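You operate a simulated robot arm through the tools that you are given. There is no shell and no other tool. Be economical: measure what you need, move in short steps, check, and stop when the job is done.

You run a simulated robot arm. Do the job below in one go: nothing can be reset, and whatever is moved stays where it is left.

## Task
Switch the pulse unit off, pull out the shelf below it and stand the danger sign on that.
Fine: free both lock knobs of the shelf and leave it pulled out. Set down upright: danger sign.
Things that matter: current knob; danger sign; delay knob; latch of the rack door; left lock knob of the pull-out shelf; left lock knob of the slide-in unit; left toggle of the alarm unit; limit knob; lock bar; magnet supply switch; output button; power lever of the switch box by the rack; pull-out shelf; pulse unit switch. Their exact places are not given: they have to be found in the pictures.

The check looks at the end state, three seconds after you hand in, the way a careful person would. Anything else that was tipped, shoved, dropped, spilled or broken makes it a failure.

## Robot
A 7-joint arm with a two-finger parallel gripper on a trunk, on a base that drives. Base frame: it is fixed to the floor where the robot stands at the start and does not move with it; the origin is under the middle of the robot, x ahead of it, y to its left, z up. Lengths are in cm, angles in degrees, forces in N, time in s.
With the tool pointing down near the work surface it reaches from about 34 to 74 cm from the robot's upright axis, wherever it stands. Its first joint turns from -115.0 to 115.0 degrees. Places, roughly: current knob [50, -20, 140]; danger sign [100, 50, 100]; delay knob [50, -20, 120]; latch of the rack door [50, 10, 70]; left lock knob of the pull-out shelf [50, 20, 80]; left lock knob of the slide-in unit [50, 20, 160]; left toggle of the alarm unit [50, 0, 170]; limit knob [50, -20, 170]; lock bar [110, 40, 140]; magnet supply switch [50, -10, 140]; output button [50, -30, 140]; power lever of the switch box by the rack [110, 60, 150]; pull-out shelf [70, -10, 80]; pulse unit switch [50, -10, 120]; right lock knob of the pull-out shelf [50, -40, 80]; right lock knob of the slide-in unit [50, -40, 160]. Payload 3.91 kg.
The tool frame sits at the grasp point between the pads (the TCP): z along the fingers, y along the line on which they close. The tips reach 3 cm beyond it. The gripper opens to 11 cm. The fingers are 2 cm wide and 1 cm thick; the gripper's body (4.8 by 11.2 cm) begins 5.5 cm behind the TCP.
Orientation is told as [roll, pitch, yaw] about the base's x, y, z axes, in that order, counted from this pose: with the fingers straight down and closing along the base's y, the tool's x points along the base's -x, its y along +y and its z along -z.

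## Interface
- The arm moves only by the tool arm_command. Its argument "motion" is one flat list of numbers, 7 for each row, row after row: the shift along the tool's x, y, z in mm, then the turn, a rotation vector about the tool's x, y, z in degrees, then the finger opening in mm, from 0 to 110. In form: [dx, dy, dz, wx, wy, wz, gripper, dx, dy, dz, wx, wy, wz, gripper, ...]. A call has 1 to 20 rows; each row is the pose to reach, as a shift and turn from the pose commanded when the call began, along the tool's axes at that moment. Rows are played at 5 a second. More than 5 cm and 8.6 degrees between two rows, or a gripper value outside its range, and nothing of the call is played. Where a pose cannot be reached the arm comes as near as it can. A force on the tool above 40 N (or 10 N above the force at the start of the call, whichever is more), or a blocked arm, ends the call early, and 0.2 s more pass. Each finger travels about 10.8 cm/s and halts on what it meets, pressing with about 30 N; the grip force reading is that of the motor and also rises with nothing between the fingers. The clock runs only during rows and for 0.2 s after the last one: add rows that repeat a pose to give the fingers time. The reply holds the time, the measured pose of the TCP, the force on the tool along the base axes, the opening and the grip force, in the units named above and with some noise, with the torque about the TCP (base axes, N m) and any sound that the robot's microphone picked up, and new pictures: "pictures" is both (left out), scene, wrist or none.
- Cameras (640 x 400 px; columns grow to the right, rows downward): "scene" is now at [1.38, 11.26, 181.47]; the picture's right is [-0.46, -0.89, 0.00], its down [-0.62, 0.33, -0.71] and it looks along [0.63, -0.33, -0.70] (base axes); focal length 262 px, centre (320, 200). "wrist" rides on the gripper at [7.2, 1.7, -10.3] in the tool frame; the picture's right is [-0.23, 0.97, 0.00], its down [-0.76, -0.18, -0.62] and it looks along [-0.61, -0.14, 0.78] (tool axes); focal length 222 px, centre (320, 200).
- slide_trunk(by): slides the trunk up (or, below 0, down) by that many cm; the arm and the scene camera ride with it, the base frame stays. It gives what a move gives, with no picture.
- drive_base(legs): drives the robot by 1 to 6 legs, each [ahead, turn to the left] in cm and degrees, along the robot's own axes; the way and the turn of a leg run together, so that a leg with both is an arc; at most 150 cm and 180 degrees a leg. The arm and the cameras ride along, it lands a little off, and it stops where it bumps. It gives what a move gives, and a new picture of the scene camera.
- turn_head(pan, tilt): turns the head with the scene camera to pan (to the left, within 155 degrees either way) and tilt (down, from -29 to 69), counted from straight ahead of the robot. It gives what a move gives, and a new picture of the scene camera.
- measure_at(camera, pixels): for up to 12 pixels [column, row] of the newest picture of that camera ("zoom" is the newest enlarged one), the place [x, y, z] in the base frame of the surface seen there, good to about 0.2 cm. The clock stands still meanwhile.
- inspect(camera, box): a new picture of the part [left, top, right, bottom] of that camera's present view, enlarged. The clock stands still meanwhile.
- finish_job(): hands the job in; it is judged then, once.

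Keep the steps short. Do not move on a guess: measure, check each grasp and each placing, and mend mistakes. In all there are 80 turns and 260 pictures (those below and enlarged ones count). Leave the gripper open and the arm clear of the work at the hand-in unless told otherwise, and finish with a single line.

The tools are called as a command line: name --argument value ..., lists and objects as JSON in quotes. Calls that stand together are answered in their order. arm_command: Moves the arm, as the interface text tells. Its arguments: {"type":"object","properties":{"motion":{"type":"array","items":{"type":"number"}},"pictures":{"type":"string","enum":["both","scene","wrist","none"]}},"required":["motion"]} The other tools are called the same way: slide_trunk (by) slides the trunk up or down; drive_base (legs) drives the base; turn_head (pan, tilt) turns the head that bears the scene camera; measure_at (camera, pixels) gives the place of the surface under pixels of a picture; inspect (camera, box) takes an enlarged picture of a part of a camera's view; finish_job () hands the job in.

At the start:

```text
time: 0.0
position: [39.06, -15.23, 152.35]
ee_rot: [0.0, 0.0, 0.0]
force: [-0.4, -0.2, -0.2]
wrist_torque: [-0.02, 0.01, 0.0]
opening: 11.01
gripper_force: 0.1
trunk travel left (down, up): [-92.5, 6.5]
robot x, y, heading: [-0.24, 0.24, -0.1]
head pan, tilt: [-27.7, 44.6]
```

scene: 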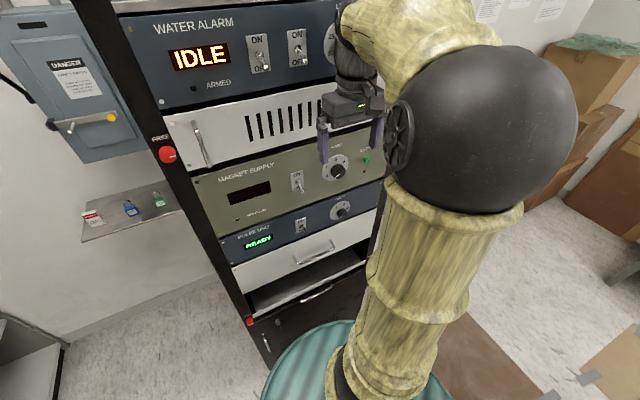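
wrist: 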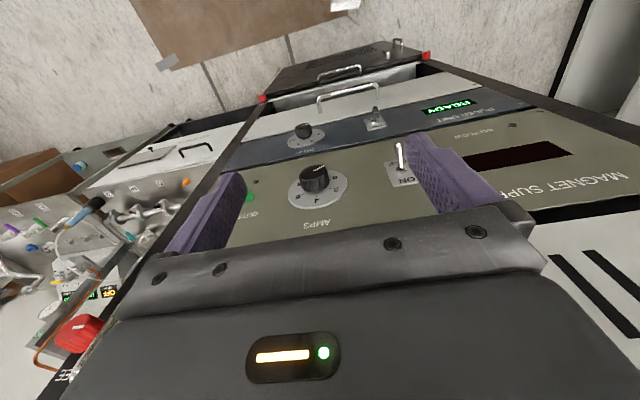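

I see the rack with the pulse unit (READY) at about (260,240) in the scene view, and the signs on a wall shelf at (130,210). I'll enlarge both.

inspect --camera "scene" --box '[200, 160, 400, 360]'

inspect --camera "scene" --box '[0, 0, 240, 260]'

turn_head --pan 20 --tilt 35

```text
2.00 times, centred on (300, 260) of scene
```

zoom: 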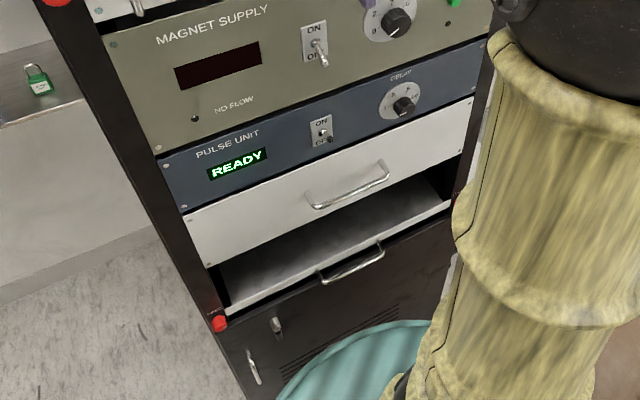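

```text
1.54 times, centred on (120, 130) of scene
```

zoom: 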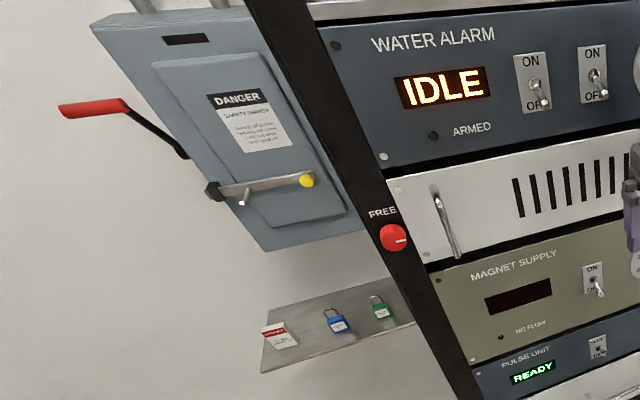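

```text
time: 1.1
position: [39.01, -15.25, 152.38]
ee_rot: [0.0, 0.0, -0.1]
force: [-0.1, 0.0, 0.4]
wrist_torque: [-0.01, -0.01, 0.0]
opening: 11.01
gripper_force: 0.1
trunk travel left (down, up): [-92.5, 6.5]
robot x, y, heading: [0.19, 0.19, -0.1]
head pan, tilt: [20.0, 35.0]
```

scene: 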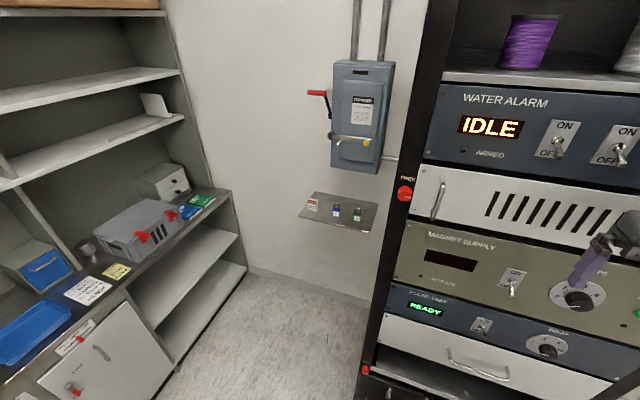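

I see the danger sign at (312,204) and its neighbours, two padlocks. Next I measure it, the pulse unit and the lower knob at (366,369).

inspect --camera "scene" --box '[290, 180, 390, 245]'

measure_at --camera "scene" --pixels '[[313, 200], [313, 209], [336, 212], [357, 214], [300, 216], [370, 234], [316, 193], [366, 369], [405, 193], [482, 326], [480, 370], [549, 348]]'

turn_head --pan -10 --tilt 60

```text
6.15 times, centred on (340, 212) of scene
```

zoom: 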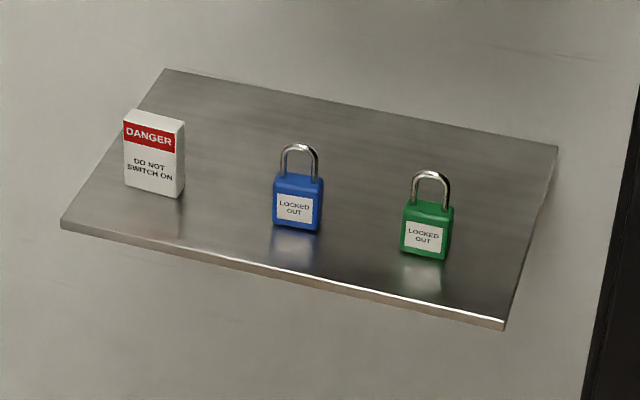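

```text
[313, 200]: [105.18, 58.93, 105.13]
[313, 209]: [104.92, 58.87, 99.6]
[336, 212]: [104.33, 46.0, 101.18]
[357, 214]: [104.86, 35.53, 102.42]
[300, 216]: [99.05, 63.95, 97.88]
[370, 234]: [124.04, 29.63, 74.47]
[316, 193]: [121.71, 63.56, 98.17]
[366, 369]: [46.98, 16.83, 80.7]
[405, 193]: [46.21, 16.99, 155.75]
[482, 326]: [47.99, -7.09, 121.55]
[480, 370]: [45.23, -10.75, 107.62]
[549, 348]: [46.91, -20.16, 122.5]
```

```text
time: 2.1
position: [39.04, -15.14, 152.36]
ee_rot: [0.1, 0.0, 0.1]
force: [-0.6, 0.2, -0.1]
wrist_torque: [0.02, -0.02, -0.01]
opening: 11.0
gripper_force: 0.1
trunk travel left (down, up): [-92.5, 6.5]
robot x, y, heading: [-0.05, -0.08, 0.1]
head pan, tilt: [-10.0, 60.0]
```

scene: 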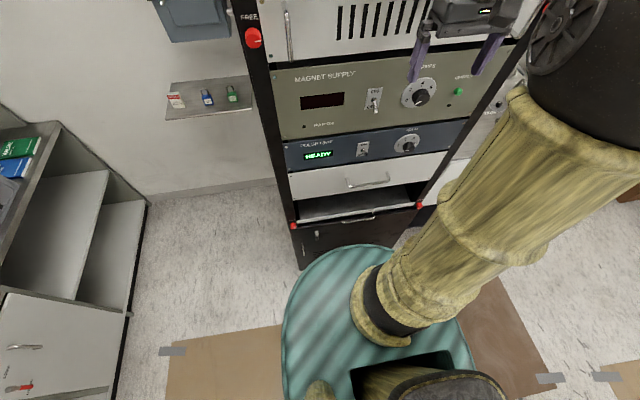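

The pulse unit switch, the white drawer, and the tray with two red knobs are in view. I enlarge and measure.

inspect --camera "scene" --box '[280, 120, 440, 270]'

inspect --camera "scene" --box '[340, 130, 430, 170]'

measure_at --camera "scene" --pixels '[[293, 226], [419, 205], [353, 219], [340, 215], [340, 205], [362, 145], [363, 152], [367, 185], [318, 235], [374, 217], [300, 218], [410, 202]]'

```text
2.67 times, centred on (360, 195) of scene
```

zoom: 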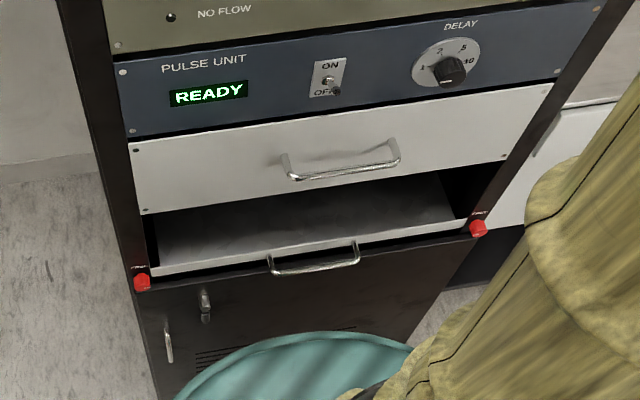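

```text
7.11 times, centred on (385, 150) of scene
```

zoom: 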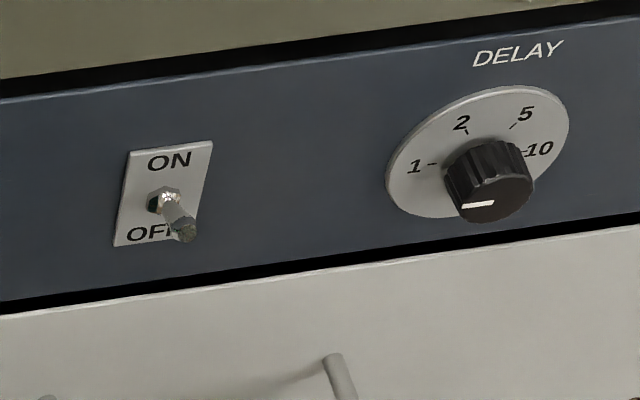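

```text
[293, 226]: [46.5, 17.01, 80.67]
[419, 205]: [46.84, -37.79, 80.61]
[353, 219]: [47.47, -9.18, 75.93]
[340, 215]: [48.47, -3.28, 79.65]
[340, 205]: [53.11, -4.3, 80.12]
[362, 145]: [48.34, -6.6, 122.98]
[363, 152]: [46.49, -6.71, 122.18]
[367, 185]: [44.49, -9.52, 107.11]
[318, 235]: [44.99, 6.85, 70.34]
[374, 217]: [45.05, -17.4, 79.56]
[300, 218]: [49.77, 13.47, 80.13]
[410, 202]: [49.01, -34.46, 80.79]
```

I measure the toggle's pivot and tip in the enlarged picture, as well as the plate.

measure_at --camera "zoom" --pixels '[[163, 200], [175, 217], [185, 231], [190, 226], [180, 237], [140, 155], [200, 165], [150, 238], [135, 205], [480, 170], [490, 195], [520, 170]]'

inspect --camera "wrist" --box '[230, 60, 480, 220]'

```text
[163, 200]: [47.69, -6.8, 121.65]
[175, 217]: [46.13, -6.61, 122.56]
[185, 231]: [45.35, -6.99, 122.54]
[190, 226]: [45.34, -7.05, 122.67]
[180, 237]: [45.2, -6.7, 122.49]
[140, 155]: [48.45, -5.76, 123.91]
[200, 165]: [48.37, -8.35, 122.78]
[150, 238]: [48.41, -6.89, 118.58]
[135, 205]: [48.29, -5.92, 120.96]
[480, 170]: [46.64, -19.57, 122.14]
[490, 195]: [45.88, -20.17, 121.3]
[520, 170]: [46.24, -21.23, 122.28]
```

```text
2.50 times, centred on (355, 140) of wrist
```

zoom: 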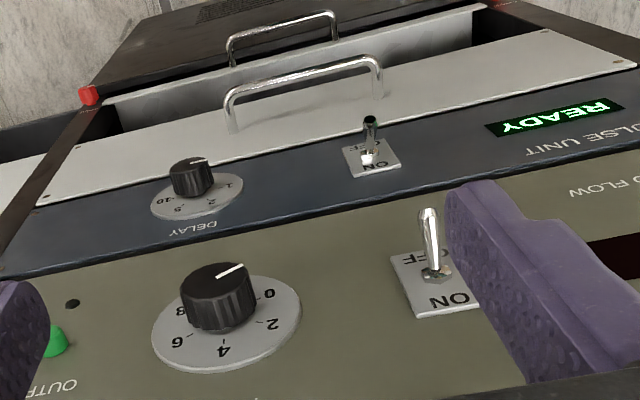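

The toggle tip is at z 122.6 and its pivot at about 121.5, so the lever is up (on). I need room to work, so I check what's behind before backing up.

turn_head --pan 150 --tilt 45

turn_head --pan -150 --tilt 45

turn_head --pan 90 --tilt 45

```text
time: 4.6
position: [38.95, -15.23, 152.25]
ee_rot: [0.0, 0.0, 0.0]
force: [0.2, -0.1, 0.0]
wrist_torque: [0.0, 0.01, 0.05]
opening: 11.03
gripper_force: 0.0
trunk travel left (down, up): [-92.5, 6.5]
robot x, y, heading: [0.11, 0.13, -0.0]
head pan, tilt: [150.0, 45.0]
```

scene: 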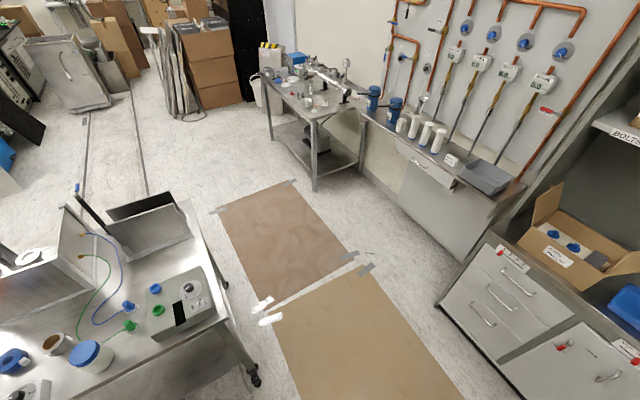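

```text
time: 8.7
position: [38.99, -15.2, 152.37]
ee_rot: [0.1, 0.0, -0.1]
force: [-0.8, 0.2, 0.1]
wrist_torque: [-0.03, 0.0, -0.01]
opening: 11.01
gripper_force: 0.0
trunk travel left (down, up): [-92.5, 6.5]
robot x, y, heading: [0.21, 0.04, -0.0]
head pan, tilt: [-150.0, 45.0]
```

scene: 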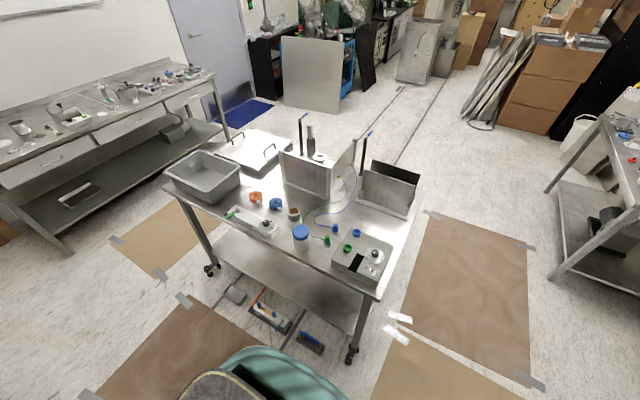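

```text
time: 12.0
position: [38.92, -15.21, 152.45]
ee_rot: [0.0, 0.0, 0.0]
force: [0.3, -0.2, 0.6]
wrist_torque: [-0.02, 0.0, -0.02]
opening: 11.0
gripper_force: 0.0
trunk travel left (down, up): [-92.5, 6.5]
robot x, y, heading: [0.26, 0.16, 0.2]
head pan, tilt: [90.0, 45.0]
```

scene: 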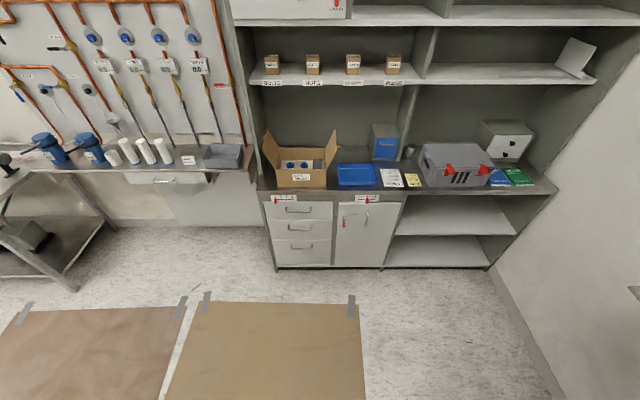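

Behind is a cart; I measure its near edge before deciding where to back up.

turn_head --pan -155 --tilt 60

measure_at --camera "scene" --pixels '[[370, 170], [340, 190], [250, 150], [400, 120], [300, 390], [250, 330], [340, 270], [330, 370]]'

```text
time: 15.5
position: [39.0, -15.16, 152.48]
ee_rot: [0.0, 0.0, 0.0]
force: [0.2, 0.5, 0.3]
wrist_torque: [0.01, 0.01, 0.01]
opening: 11.03
gripper_force: 0.1
trunk travel left (down, up): [-92.5, 6.5]
robot x, y, heading: [0.32, -0.07, 0.1]
head pan, tilt: [-154.7, 60.0]
```

scene: 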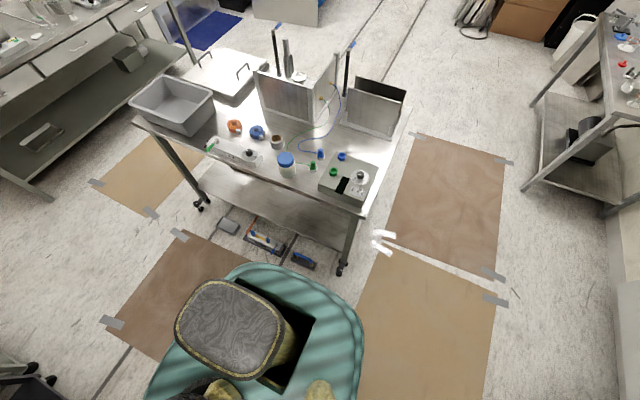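

```text
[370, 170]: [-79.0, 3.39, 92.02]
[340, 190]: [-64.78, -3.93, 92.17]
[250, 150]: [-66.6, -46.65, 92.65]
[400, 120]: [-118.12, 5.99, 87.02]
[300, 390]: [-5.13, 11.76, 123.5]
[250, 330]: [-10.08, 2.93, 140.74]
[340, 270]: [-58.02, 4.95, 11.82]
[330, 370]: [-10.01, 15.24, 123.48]
```

The cart edge is at x -65, so backing up 22 cm is fine. I then look forward again.

drive_base --legs '[[-22, 0]]'

turn_head --pan 0 --tilt 45

```text
time: 16.9
position: [27.4, -15.08, 152.38]
ee_rot: [0.1, 0.0, 0.0]
force: [1.4, -0.2, -0.9]
wrist_torque: [0.0, 0.01, 0.02]
opening: 11.02
gripper_force: 0.1
trunk travel left (down, up): [-92.5, 6.5]
robot x, y, heading: [-11.49, -0.25, 0.3]
head pan, tilt: [-154.7, 60.0]
stopped in leg 1: the robot was blocked; the commanded pose is now the measured one
```

scene: 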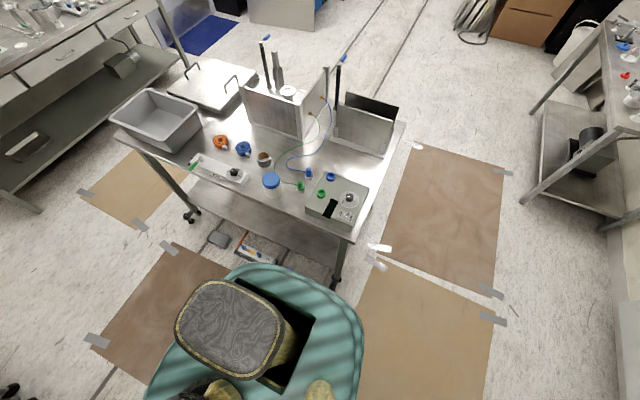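

```text
time: 19.4
position: [27.38, -14.92, 152.31]
ee_rot: [0.0, 0.0, 0.1]
force: [-0.9, -0.5, 1.0]
wrist_torque: [0.02, -0.01, 0.0]
opening: 10.98
gripper_force: 0.1
trunk travel left (down, up): [-92.5, 6.5]
robot x, y, heading: [-11.78, 0.13, 0.1]
head pan, tilt: [0.0, 45.0]
```

scene: 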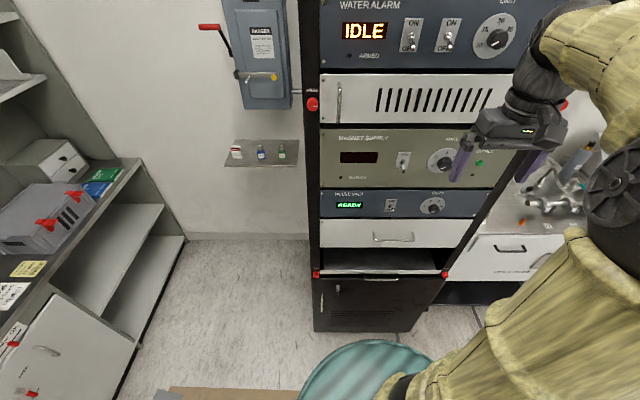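

The robot is at x -11.8 now, which leaves the panel 60 cm away. I turn the hand to point at the rack (+x), staying clear of the panel (tips to about x 41), with the fingers closing.

arm_command --motion '[-10, 8, 0, 0, -8.2, 0, 80, -20, 15, 0, 0, -16.4, 0, 50, -30, 23, 0, 0, -24.6, 0, 20, -40, 30, 0, 0, -32.8, 0, 0, -50, 38, 0, 0, -41, 0, 0, -60, 45, 0, 0, -49.2, 0, 0, -70, 53, 0, 0, -57.4, 0, 0, -80, 60, 0, 0, -65.6, 0, 0, -90, 68, 0, 0, -73.8, 0, 0, -100, 75, 0, 0, -82, 0, 0, -106, 81, 0, 0, -90, 0, 0, -106, 81, 0, 0, -90, 0, 0]'

```text
time: 21.9
position: [37.97, -6.92, 152.46]
ee_rot: [-137.4, -89.8, 137.3]
force: [0.0, 0.0, 0.1]
wrist_torque: [-0.02, 0.0, 0.02]
opening: 0.0
gripper_force: 29.7
trunk travel left (down, up): [-92.5, 6.5]
robot x, y, heading: [-11.27, 0.31, 0.1]
head pan, tilt: [0.0, 45.0]
```

scene: 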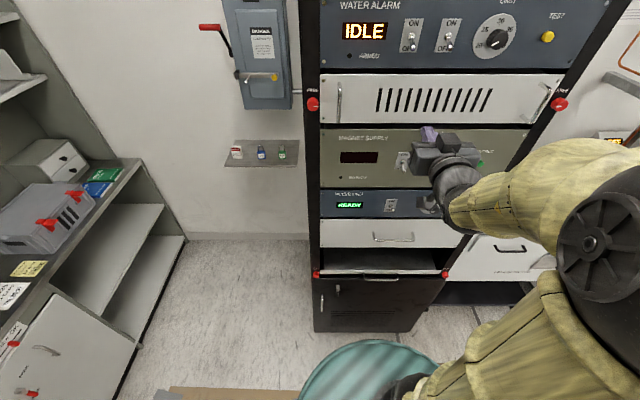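
wrist: 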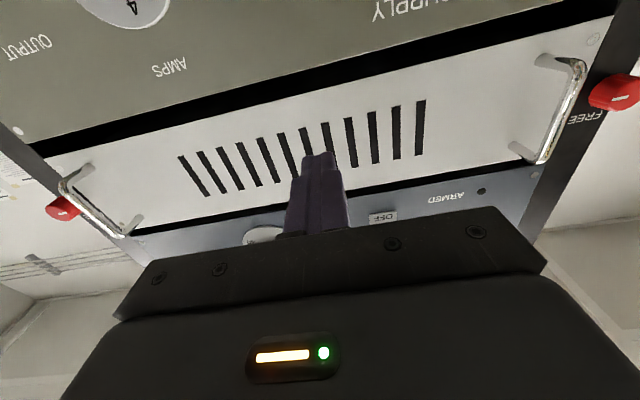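

The hand now points at the rack at z 152.5. I slide the trunk down 26 cm to just above the toggle height.

slide_trunk --by -26

inspect --camera "wrist" --box '[0, 0, 640, 400]'

inspect --camera "scene" --box '[320, 100, 520, 260]'

```text
time: 24.6
position: [38.02, -7.02, 126.54]
ee_rot: [-99.6, -89.9, 99.4]
force: [0.4, -0.3, -0.4]
wrist_torque: [0.01, -0.01, 0.0]
opening: 0.01
gripper_force: 30.2
trunk travel left (down, up): [-66.5, 32.5]
robot x, y, heading: [-11.6, 0.07, 0.2]
head pan, tilt: [0.0, 45.0]
```

```text
1.00 times, centred on (320, 200) of wrist (not enlarged: the box is as wide or as high as the picture)
```

zoom: 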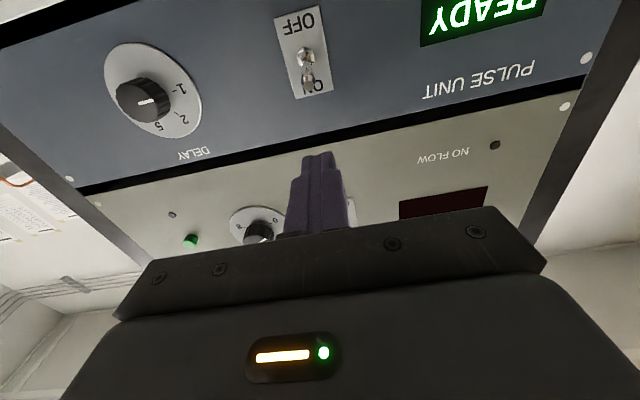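

```text
2.50 times, centred on (420, 180) of scene
```

zoom: 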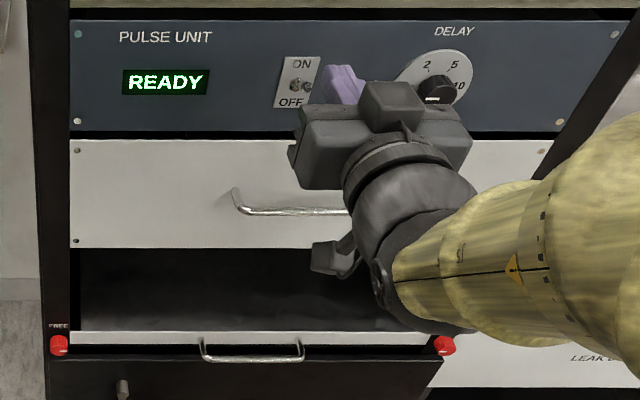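

The toggle points to ON. I advance 5.3 cm so the tips (x about 46.4) sit above the lever without touching the panel (48.4).

arm_command --motion '[0, 1, 27, 0, 0, 0, 0, 0, 1, 53, 0, 0, 0, 0, 0, 1, 53, 0, 0, 0, 0]'

inspect --camera "wrist" --box '[240, 60, 400, 220]'

```text
time: 25.4
position: [43.39, -6.84, 126.34]
ee_rot: [-94.6, -90.0, 94.6]
force: [1.0, 0.1, -0.4]
wrist_torque: [-0.01, 0.02, 0.0]
opening: 0.0
gripper_force: 30.0
trunk travel left (down, up): [-66.5, 32.5]
robot x, y, heading: [-11.86, -0.15, 0.1]
head pan, tilt: [0.0, 45.0]
```

scene: 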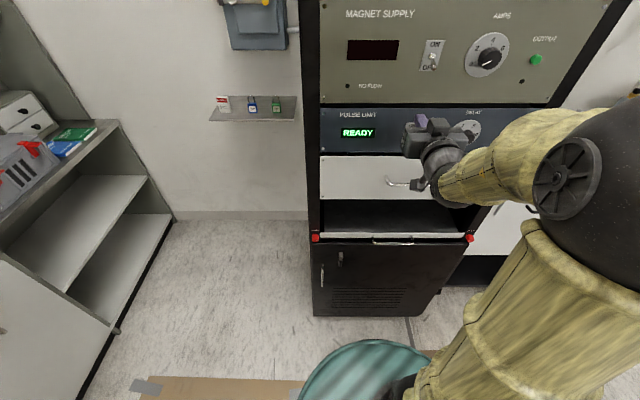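
wrist: 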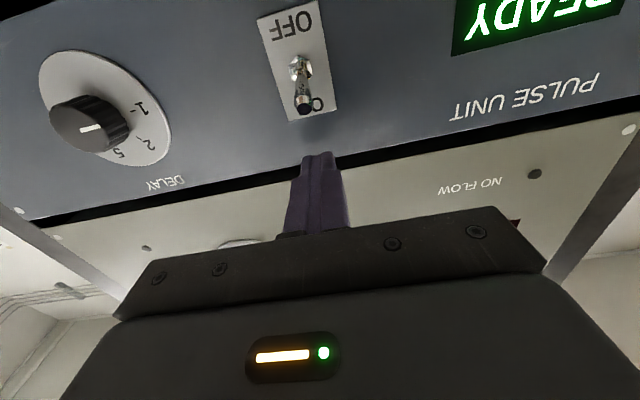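

```text
2.50 times, centred on (320, 140) of wrist
```

zoom: 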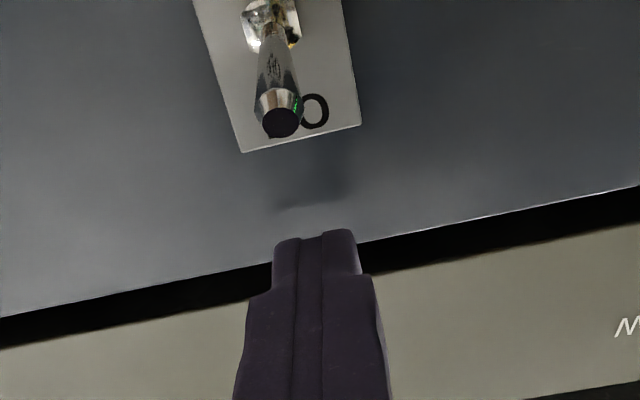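

I measure the lever tip at zoom (280,120) against the fingertip at (318,235).

measure_at --camera "zoom" --pixels '[[281, 122], [275, 85], [270, 20], [340, 240], [290, 245], [340, 120]]'

```text
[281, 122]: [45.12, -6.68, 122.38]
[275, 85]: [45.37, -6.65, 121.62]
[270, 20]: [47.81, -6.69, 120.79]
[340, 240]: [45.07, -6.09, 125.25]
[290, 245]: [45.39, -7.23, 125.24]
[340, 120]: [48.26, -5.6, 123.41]
```

The tip is 2.9 cm below the finger's underside. I press down in steps to about 4.6 cm and listen for a click.

arm_command --motion '[20, 1, 0, 0, 0, 0, 0, 28, 1, 0, 0, 0, 0, 0, 34, 1, 0, 0, 0, 0, 0, 40, 1, 0, 0, 0, 0, 0, 46, 1, 0, 0, 0, 0, 0, 46, 1, 0, 0, 0, 0, 0]'

```text
time: 26.8
position: [43.3, -6.82, 121.83]
ee_rot: [-109.4, -89.9, 109.5]
force: [1.3, -0.6, 0.3]
wrist_torque: [0.0, -0.01, 0.02]
opening: 0.0
gripper_force: 30.2
trunk travel left (down, up): [-66.5, 32.5]
robot x, y, heading: [-11.76, 0.14, 0.3]
head pan, tilt: [0.0, 45.0]
```

scene: 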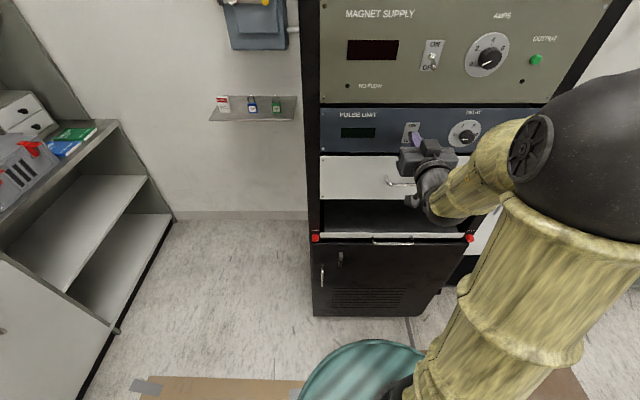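
wrist: 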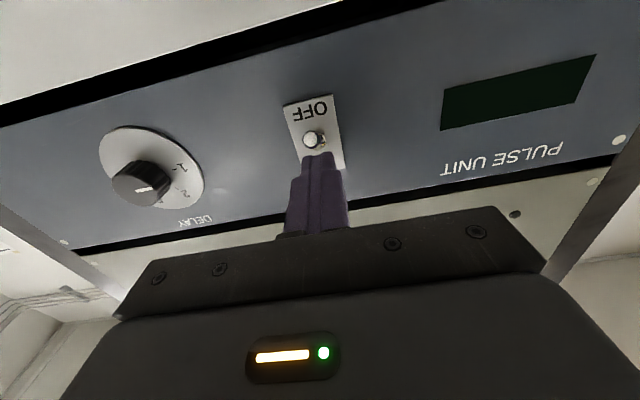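

The display went dark and the lever is down: the pulse unit is off. I back off and zoom on the lock knobs.

arm_command --motion '[0, 0, -45, 0, 0, 0, 0, 0, 0, -90, 0, 0, 0, 0, 0, 0, -90, 0, 0, 0, 0]' --pictures "none"

inspect --camera "scene" --box '[300, 220, 340, 250]'

measure_at --camera "zoom" --pixels '[[245, 280], [245, 240]]'

inspect --camera "scene" --box '[450, 220, 490, 250]'

inspect --camera "scene" --box '[300, 100, 520, 260]'

```text
time: 27.6
position: [36.94, -7.87, 123.64]
ee_rot: [-40.6, -89.8, 40.6]
force: [0.5, -1.1, -0.1]
wrist_torque: [0.02, -0.01, -0.01]
opening: 0.02
gripper_force: 30.1
out of reach, approached as far as the arm can: row 2, 3
trunk travel left (down, up): [-66.5, 32.5]
robot x, y, heading: [-11.52, 0.32, 0.3]
head pan, tilt: [0.0, 45.0]
```

```text
13.33 times, centred on (320, 235) of scene
```

zoom: 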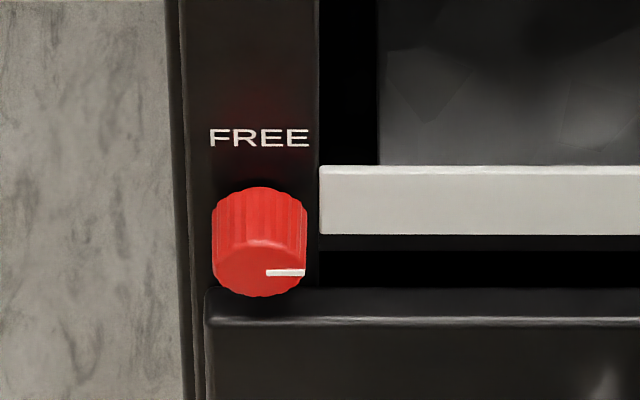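

```text
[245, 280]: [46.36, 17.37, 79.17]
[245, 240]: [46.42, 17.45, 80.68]
```

```text
13.33 times, centred on (470, 235) of scene
```

zoom: 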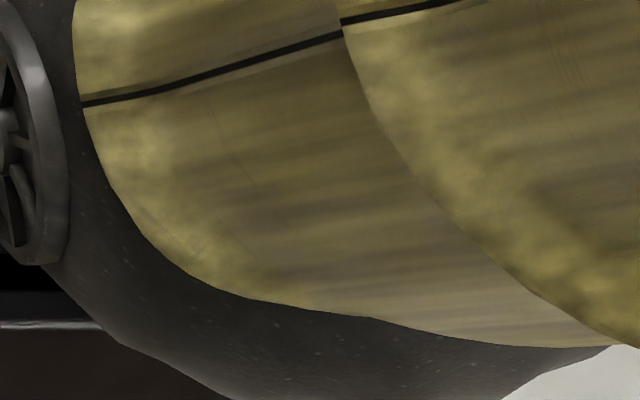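

```text
2.50 times, centred on (410, 180) of scene
```

zoom: 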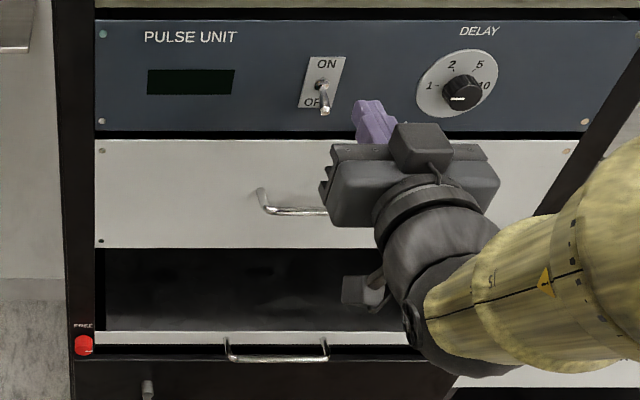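

The left lock knob's pointer points right toward the shelf; FREE is up, so it needs a 90° counter-clockwise turn. I lower the trunk and look at both knobs more frontally.

slide_trunk --by -43

turn_head --pan 10 --tilt 35

inspect --camera "wrist" --box '[0, 0, 640, 400]'

```text
refused: -43 is not a number from -40 to 40
```

```text
time: 28.3
position: [37.02, -7.99, 123.63]
ee_rot: [-77.0, -89.9, 77.1]
force: [-0.3, 0.4, 1.7]
wrist_torque: [0.02, -0.02, 0.01]
opening: 0.01
gripper_force: 29.9
trunk travel left (down, up): [-66.5, 32.5]
robot x, y, heading: [-11.66, 0.02, 0.4]
head pan, tilt: [10.0, 35.0]
```

scene: 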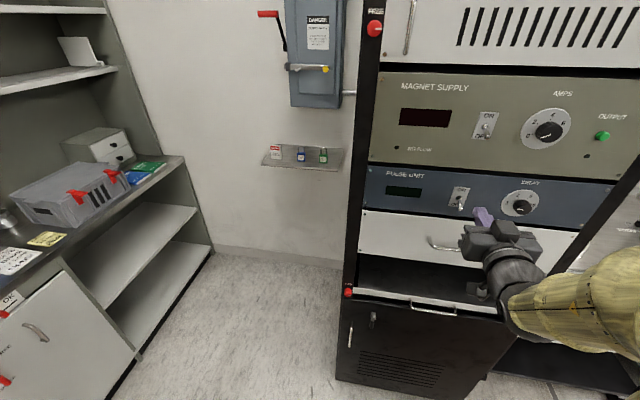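

```text
1.00 times, centred on (320, 200) of wrist (not enlarged: the box is as wide or as high as the picture)
```

zoom: 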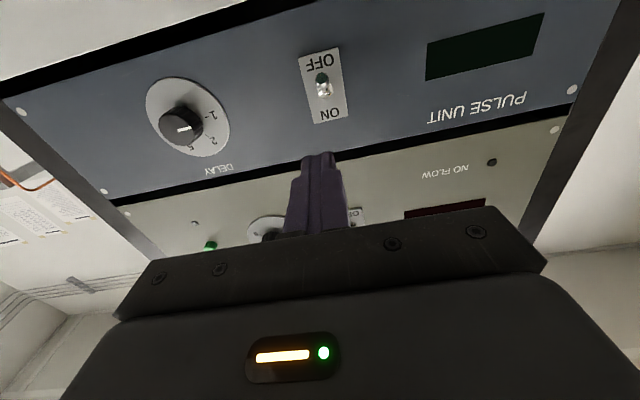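

The toggle clearly points to OFF. I lower the trunk by 38 cm.

slide_trunk --by -38

turn_head --pan 5 --tilt 35

inspect --camera "wrist" --box '[0, 0, 640, 400]'

```text
time: 32.0
position: [36.96, -7.86, 85.67]
ee_rot: [-79.8, -89.9, 79.9]
force: [0.2, 0.6, 0.5]
wrist_torque: [-0.02, -0.01, 0.03]
opening: 0.01
gripper_force: 29.8
trunk travel left (down, up): [-28.5, 70.5]
robot x, y, heading: [-11.61, 0.4, 0.1]
head pan, tilt: [10.0, 35.0]
```

```text
time: 32.7
position: [36.98, -7.97, 85.57]
ee_rot: [-79.1, -89.9, 79.2]
force: [0.4, -0.2, 0.0]
wrist_torque: [-0.01, 0.0, 0.01]
opening: 0.01
gripper_force: 29.4
trunk travel left (down, up): [-28.5, 70.5]
robot x, y, heading: [-11.36, 0.43, 0.2]
head pan, tilt: [5.0, 35.0]
```

scene: 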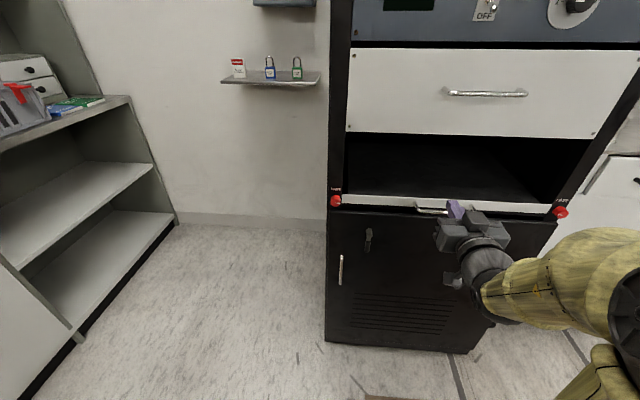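

```text
1.00 times, centred on (320, 200) of wrist (not enlarged: the box is as wide or as high as the picture)
```

zoom: 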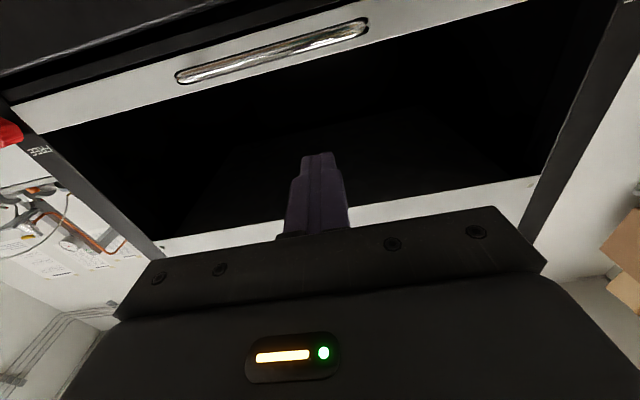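

Good frontal view of both red knobs, at (335,201) and (561,212). I zoom and measure each.

inspect --camera "scene" --box '[315, 180, 363, 210]'

measure_at --camera "scene" --pixels '[[335, 201], [335, 204], [343, 214], [335, 185], [348, 200], [365, 198], [415, 209], [430, 207], [445, 212], [561, 212], [561, 217], [545, 210]]'

inspect --camera "scene" --box '[537, 190, 585, 220]'

```text
13.33 times, centred on (339, 195) of scene
```

zoom: 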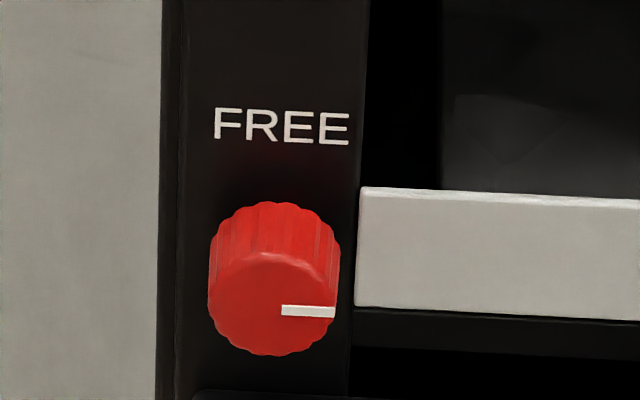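

```text
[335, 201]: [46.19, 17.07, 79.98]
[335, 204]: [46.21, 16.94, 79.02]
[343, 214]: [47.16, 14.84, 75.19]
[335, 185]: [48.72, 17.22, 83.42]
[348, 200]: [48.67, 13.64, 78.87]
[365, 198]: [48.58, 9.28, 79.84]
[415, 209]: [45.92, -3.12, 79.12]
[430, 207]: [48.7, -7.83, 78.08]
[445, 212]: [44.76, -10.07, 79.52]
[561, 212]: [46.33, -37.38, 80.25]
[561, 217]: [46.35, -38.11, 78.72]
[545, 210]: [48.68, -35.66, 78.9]
```

```text
13.33 times, centred on (561, 205) of scene
```

zoom: 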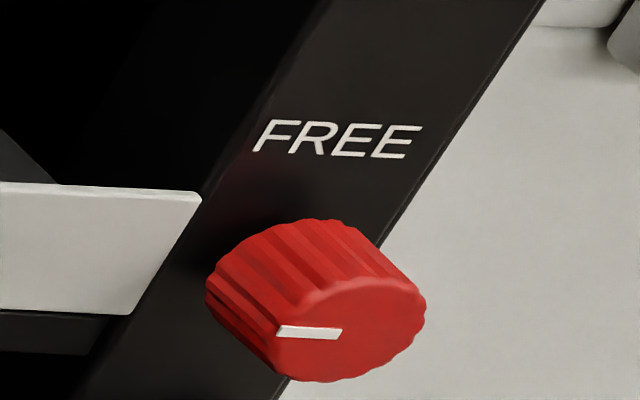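

Left knob centre ≈ (46.2, 17.0, 79.35), about 2.5 cm across, panel at 48.7; the right knob is mirrored, with its pointer to the left. I move the hand in front of the left knob, keeping the tips at about x 42.

arm_command --motion '[10, 42, 3, 0, 0, 0, 45, 20, 84, 6, 0, 0, 0, 45, 30, 126, 10, 0, 0, 0, 45, 40, 168, 15, 0, 0, 0, 45, 50, 210, 20, 0, 0, 0, 45, 62, 249, 20, 0, 0, 0, 45, 62, 249, 20, 0, 0, 0, 45]'

```text
time: 34.3
position: [38.46, -0.5, 85.54]
ee_rot: [-21.9, -89.8, 22.3]
force: [0.5, 0.1, -0.3]
wrist_torque: [0.0, -0.02, -0.01]
opening: 4.5
gripper_force: 0.1
out of reach, approached as far as the arm can: row 1, 2, 3, 4, 5, 6, 7
trunk travel left (down, up): [-28.5, 70.5]
robot x, y, heading: [-11.58, 0.2, 0.2]
head pan, tilt: [5.0, 35.0]
```

scene: 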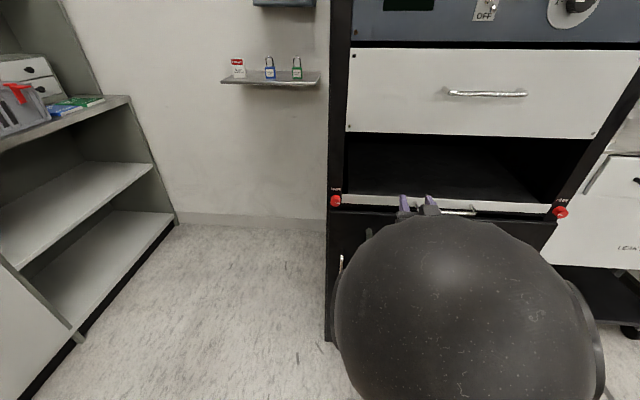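
wrist: 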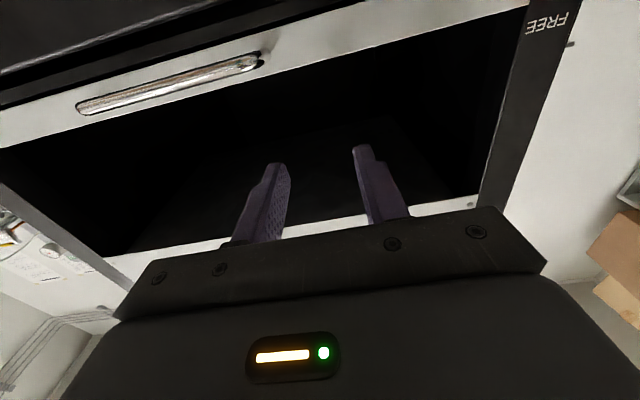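

The arm hit its near limit because the hand was too close to the trunk. I move forward first (at z 85.5 there's only the open shelf bay ahead), then left.

arm_command --motion '[0, 0, 25, 0, 0, 0, 45, 0, 0, 50, 0, 0, 0, 45, 0, 40, 55, 0, 0, 0, 45, 0, 80, 55, 0, 0, 0, 45, 0, 120, 55, 0, 0, 0, 45, 0, 150, 55, 0, 0, 0, 45, 0, 175, 55, 0, 0, 0, 45, 0, 175, 55, 0, 0, 0, 45]'

```text
time: 36.1
position: [44.35, 5.19, 91.58]
ee_rot: [-0.4, -88.0, 3.6]
force: [-0.9, 0.0, 0.5]
wrist_torque: [-0.04, 0.03, -0.04]
opening: 4.48
gripper_force: 0.0
out of reach, approached as far as the arm can: row 1, 2, 3, 4, 5, 6, 7, 8
trunk travel left (down, up): [-28.5, 70.5]
robot x, y, heading: [-11.29, 0.24, 0.1]
head pan, tilt: [5.0, 35.0]
```

scene: 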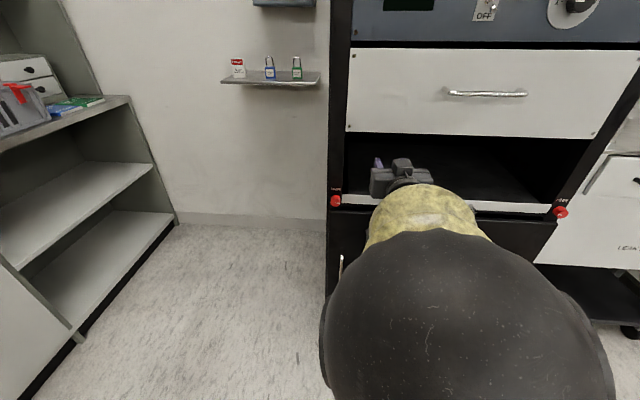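
wrist: 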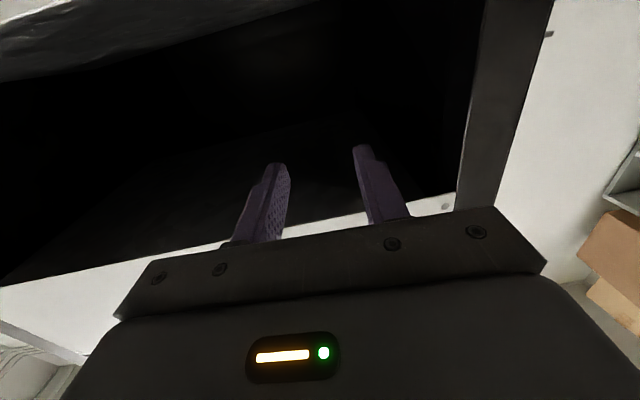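

The folded elbow is at its limit, so the base must be better placed. First I look down to learn the base's size and the room around it.

turn_head --pan 120 --tilt 65

measure_at --camera "scene" --pixels '[[320, 200], [320, 250], [320, 300], [320, 340], [320, 370], [150, 250], [450, 250], [550, 250], [450, 320]]'

turn_head --pan 155 --tilt 60

measure_at --camera "scene" --pixels '[[320, 200], [320, 250], [320, 300], [320, 340], [320, 370], [150, 250], [150, 150], [100, 200], [450, 320]]'

```text
time: 38.0
position: [44.35, 4.95, 91.56]
ee_rot: [-0.5, -88.1, 4.0]
force: [-0.7, -0.2, -0.3]
wrist_torque: [0.02, 0.02, -0.01]
opening: 4.5
gripper_force: 0.0
trunk travel left (down, up): [-28.5, 70.5]
robot x, y, heading: [-11.38, 0.26, 0.1]
head pan, tilt: [120.0, 65.0]
```

scene: 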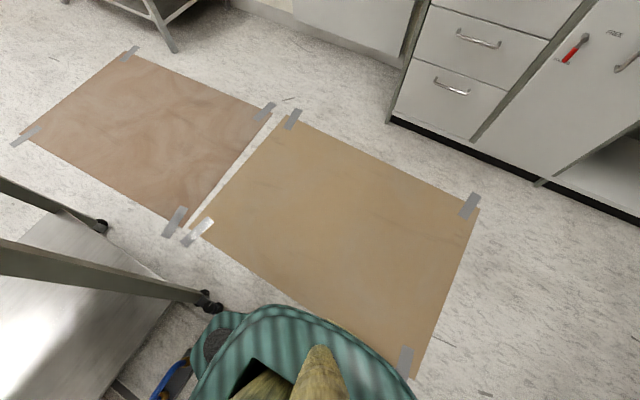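

```text
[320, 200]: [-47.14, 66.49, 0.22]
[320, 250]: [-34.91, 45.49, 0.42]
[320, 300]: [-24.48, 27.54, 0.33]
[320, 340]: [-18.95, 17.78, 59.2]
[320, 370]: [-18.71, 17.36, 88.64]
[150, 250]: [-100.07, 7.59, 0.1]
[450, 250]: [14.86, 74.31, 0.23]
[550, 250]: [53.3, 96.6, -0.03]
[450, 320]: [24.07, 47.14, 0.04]
```

```text
time: 39.0
position: [44.28, 5.12, 91.49]
ee_rot: [-0.4, -88.1, 3.8]
force: [0.2, -0.7, -0.1]
wrist_torque: [0.02, -0.03, -0.02]
opening: 4.49
gripper_force: 0.1
trunk travel left (down, up): [-28.5, 70.5]
robot x, y, heading: [-11.42, 0.42, 0.3]
head pan, tilt: [154.7, 60.0]
```

scene: 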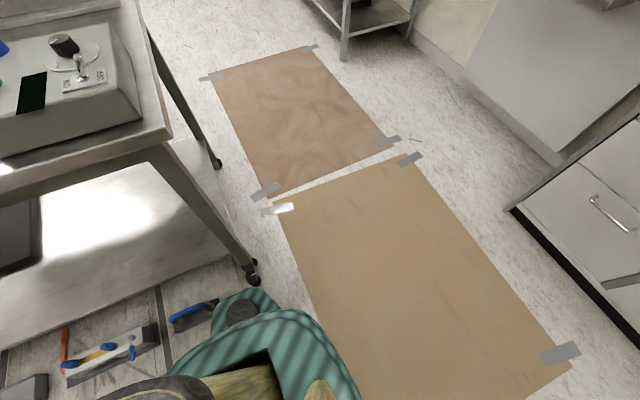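

```text
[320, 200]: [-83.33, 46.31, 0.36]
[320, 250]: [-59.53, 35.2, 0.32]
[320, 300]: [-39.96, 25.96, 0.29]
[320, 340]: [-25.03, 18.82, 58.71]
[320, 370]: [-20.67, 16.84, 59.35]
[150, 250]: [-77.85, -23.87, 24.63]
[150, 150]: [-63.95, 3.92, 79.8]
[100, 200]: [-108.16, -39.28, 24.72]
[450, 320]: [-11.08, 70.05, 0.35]
```

The body is about 25 cm in radius at z 59 (below the shelf) and its rear foot stopped at the cart's caster. From here the right knob is in a good range, so I do that first: move right at this height while easing back from the panel.

arm_command --motion '[0, -40, -8, 0, 0, 0, 45, 0, -80, -16, 0, 0, 0, 45, 0, -120, -24, 0, 0, 0, 45, 0, -160, -30, 0, 0, 0, 45, 0, -200, -35, 0, 0, 0, 45, 0, -240, -38, 0, 0, 0, 45, 0, -280, -38, 0, 0, 0, 45, 0, -280, -38, 0, 0, 0, 45]' --pictures "wrist"

turn_head --pan -15 --tilt 30

```text
time: 40.8
position: [41.99, -23.08, 91.5]
ee_rot: [-0.7, -88.1, 4.1]
force: [0.1, -0.5, 0.1]
wrist_torque: [0.0, -0.01, 0.02]
opening: 4.51
gripper_force: 0.0
trunk travel left (down, up): [-28.5, 70.5]
robot x, y, heading: [-11.49, -0.19, 0.3]
head pan, tilt: [154.7, 60.0]
```

wrist: 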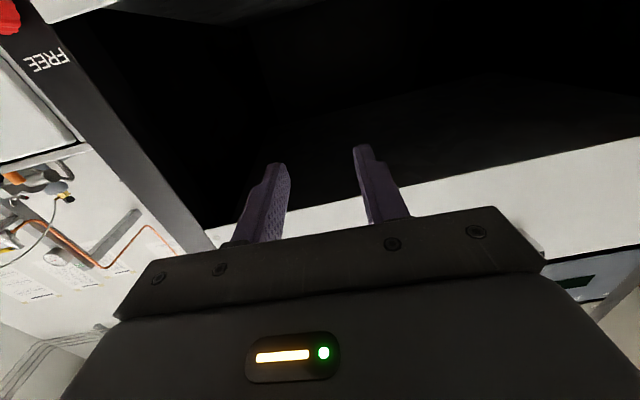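

```text
time: 43.4
position: [42.12, -22.85, 91.53]
ee_rot: [-0.3, -88.1, 3.6]
force: [0.0, 0.9, 0.0]
wrist_torque: [0.01, -0.01, 0.0]
opening: 4.51
gripper_force: 0.0
trunk travel left (down, up): [-28.5, 70.5]
robot x, y, heading: [-11.42, 0.03, 0.3]
head pan, tilt: [-15.0, 30.0]
```

scene: 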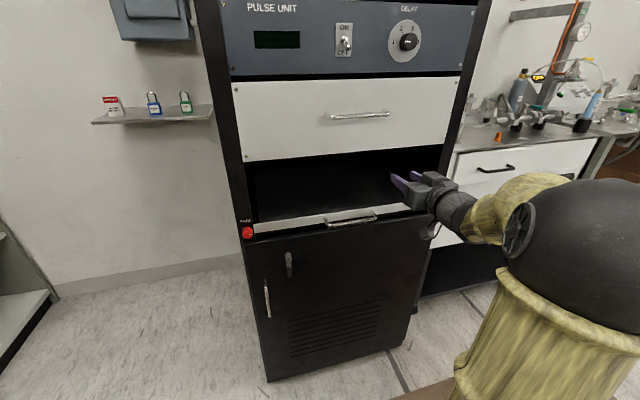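

Worked. Now I straighten the 3° yaw and 2° pitch error and go in front of the right knob at (42, -38, 79.4).

arm_command --motion '[20, -40, -2, 1, -0.5, 0, 45, 40, -80, -3, 2, -1, 0, 45, 60, -120, -4, 3, -1.5, 0, 45, 90, -150, -5, 3.3, -2, 0, 45, 121, -150, -5, 3.3, -2, 0, 45, 121, -150, -5, 3.3, -2, 0, 45]'

```text
time: 44.8
position: [42.01, -37.65, 79.62]
ee_rot: [-148.5, -89.9, 148.6]
force: [0.0, 0.1, -0.2]
wrist_torque: [0.01, -0.01, 0.0]
opening: 4.5
gripper_force: 0.0
trunk travel left (down, up): [-28.5, 70.5]
robot x, y, heading: [-11.38, -0.03, 0.0]
head pan, tilt: [-15.0, 30.0]
```

scene: 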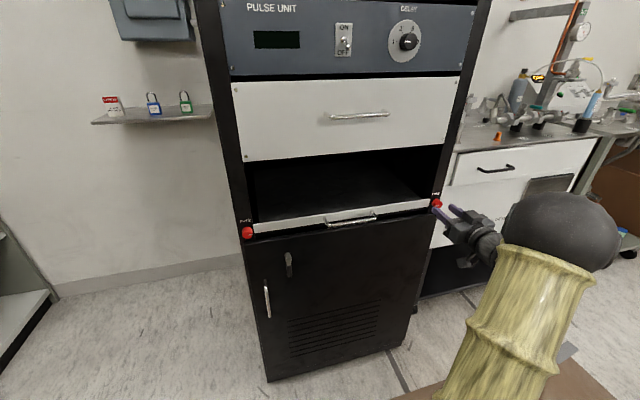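
wrist: 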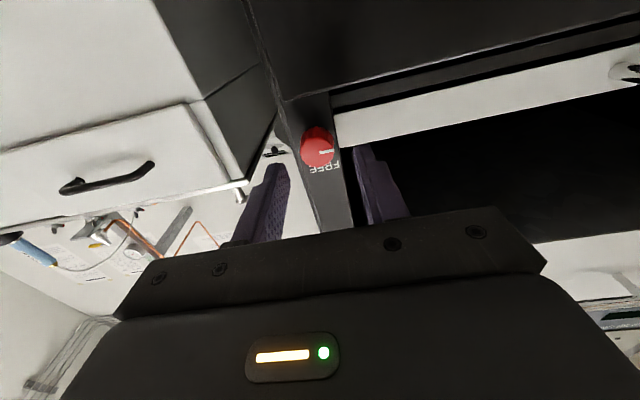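

The knob is between the fingers at wrist (320,150). I measure its face to centre accurately.

inspect --camera "wrist" --box '[260, 110, 380, 190]'

measure_at --camera "wrist" --pixels '[[303, 150], [331, 150], [317, 136], [317, 150], [322, 164], [308, 141]]'

```text
5.00 times, centred on (320, 150) of wrist
```

zoom: 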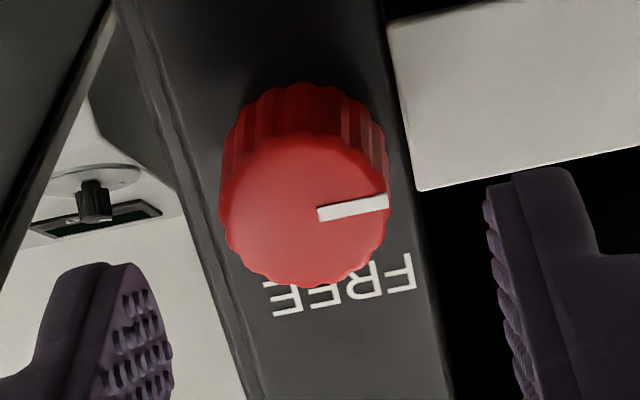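

```text
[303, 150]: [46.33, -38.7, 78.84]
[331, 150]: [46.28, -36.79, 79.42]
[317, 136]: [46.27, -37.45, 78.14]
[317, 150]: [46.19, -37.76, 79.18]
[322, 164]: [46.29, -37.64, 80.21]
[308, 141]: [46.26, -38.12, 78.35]
```

Knob centre ≈ (-37.45, 79.35), and the hand is within 0.3 cm. I advance 2.9 cm and close.

arm_command --motion '[2, 2, 15, 0, 0, 0, 45, 2, 2, 29, 0, 0, 0, 45, 2, 2, 29, 0, 0, 0, 30, 2, 2, 29, 0, 0, 0, 15, 2, 2, 29, 0, 0, 0, 15, 2, 2, 29, 0, 0, 0, 15]' --pictures "wrist"

```text
time: 46.2
position: [44.83, -37.95, 79.33]
ee_rot: [-179.9, -89.8, 179.8]
force: [6.6, -24.4, 5.1]
wrist_torque: [0.02, 0.33, -0.32]
opening: 2.57
gripper_force: 44.9
trunk travel left (down, up): [-28.5, 70.5]
robot x, y, heading: [-11.53, 0.41, -0.0]
head pan, tilt: [-15.0, 30.0]
```

wrist: 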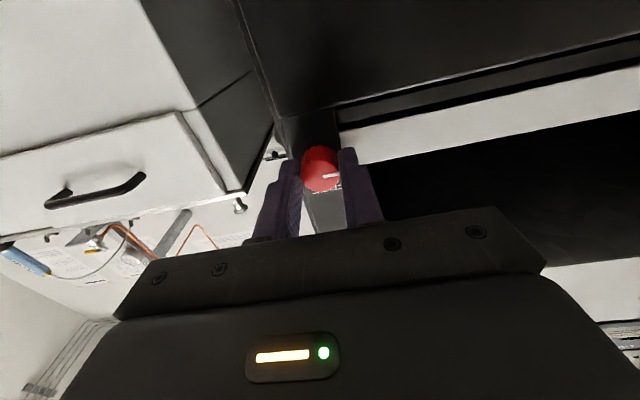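

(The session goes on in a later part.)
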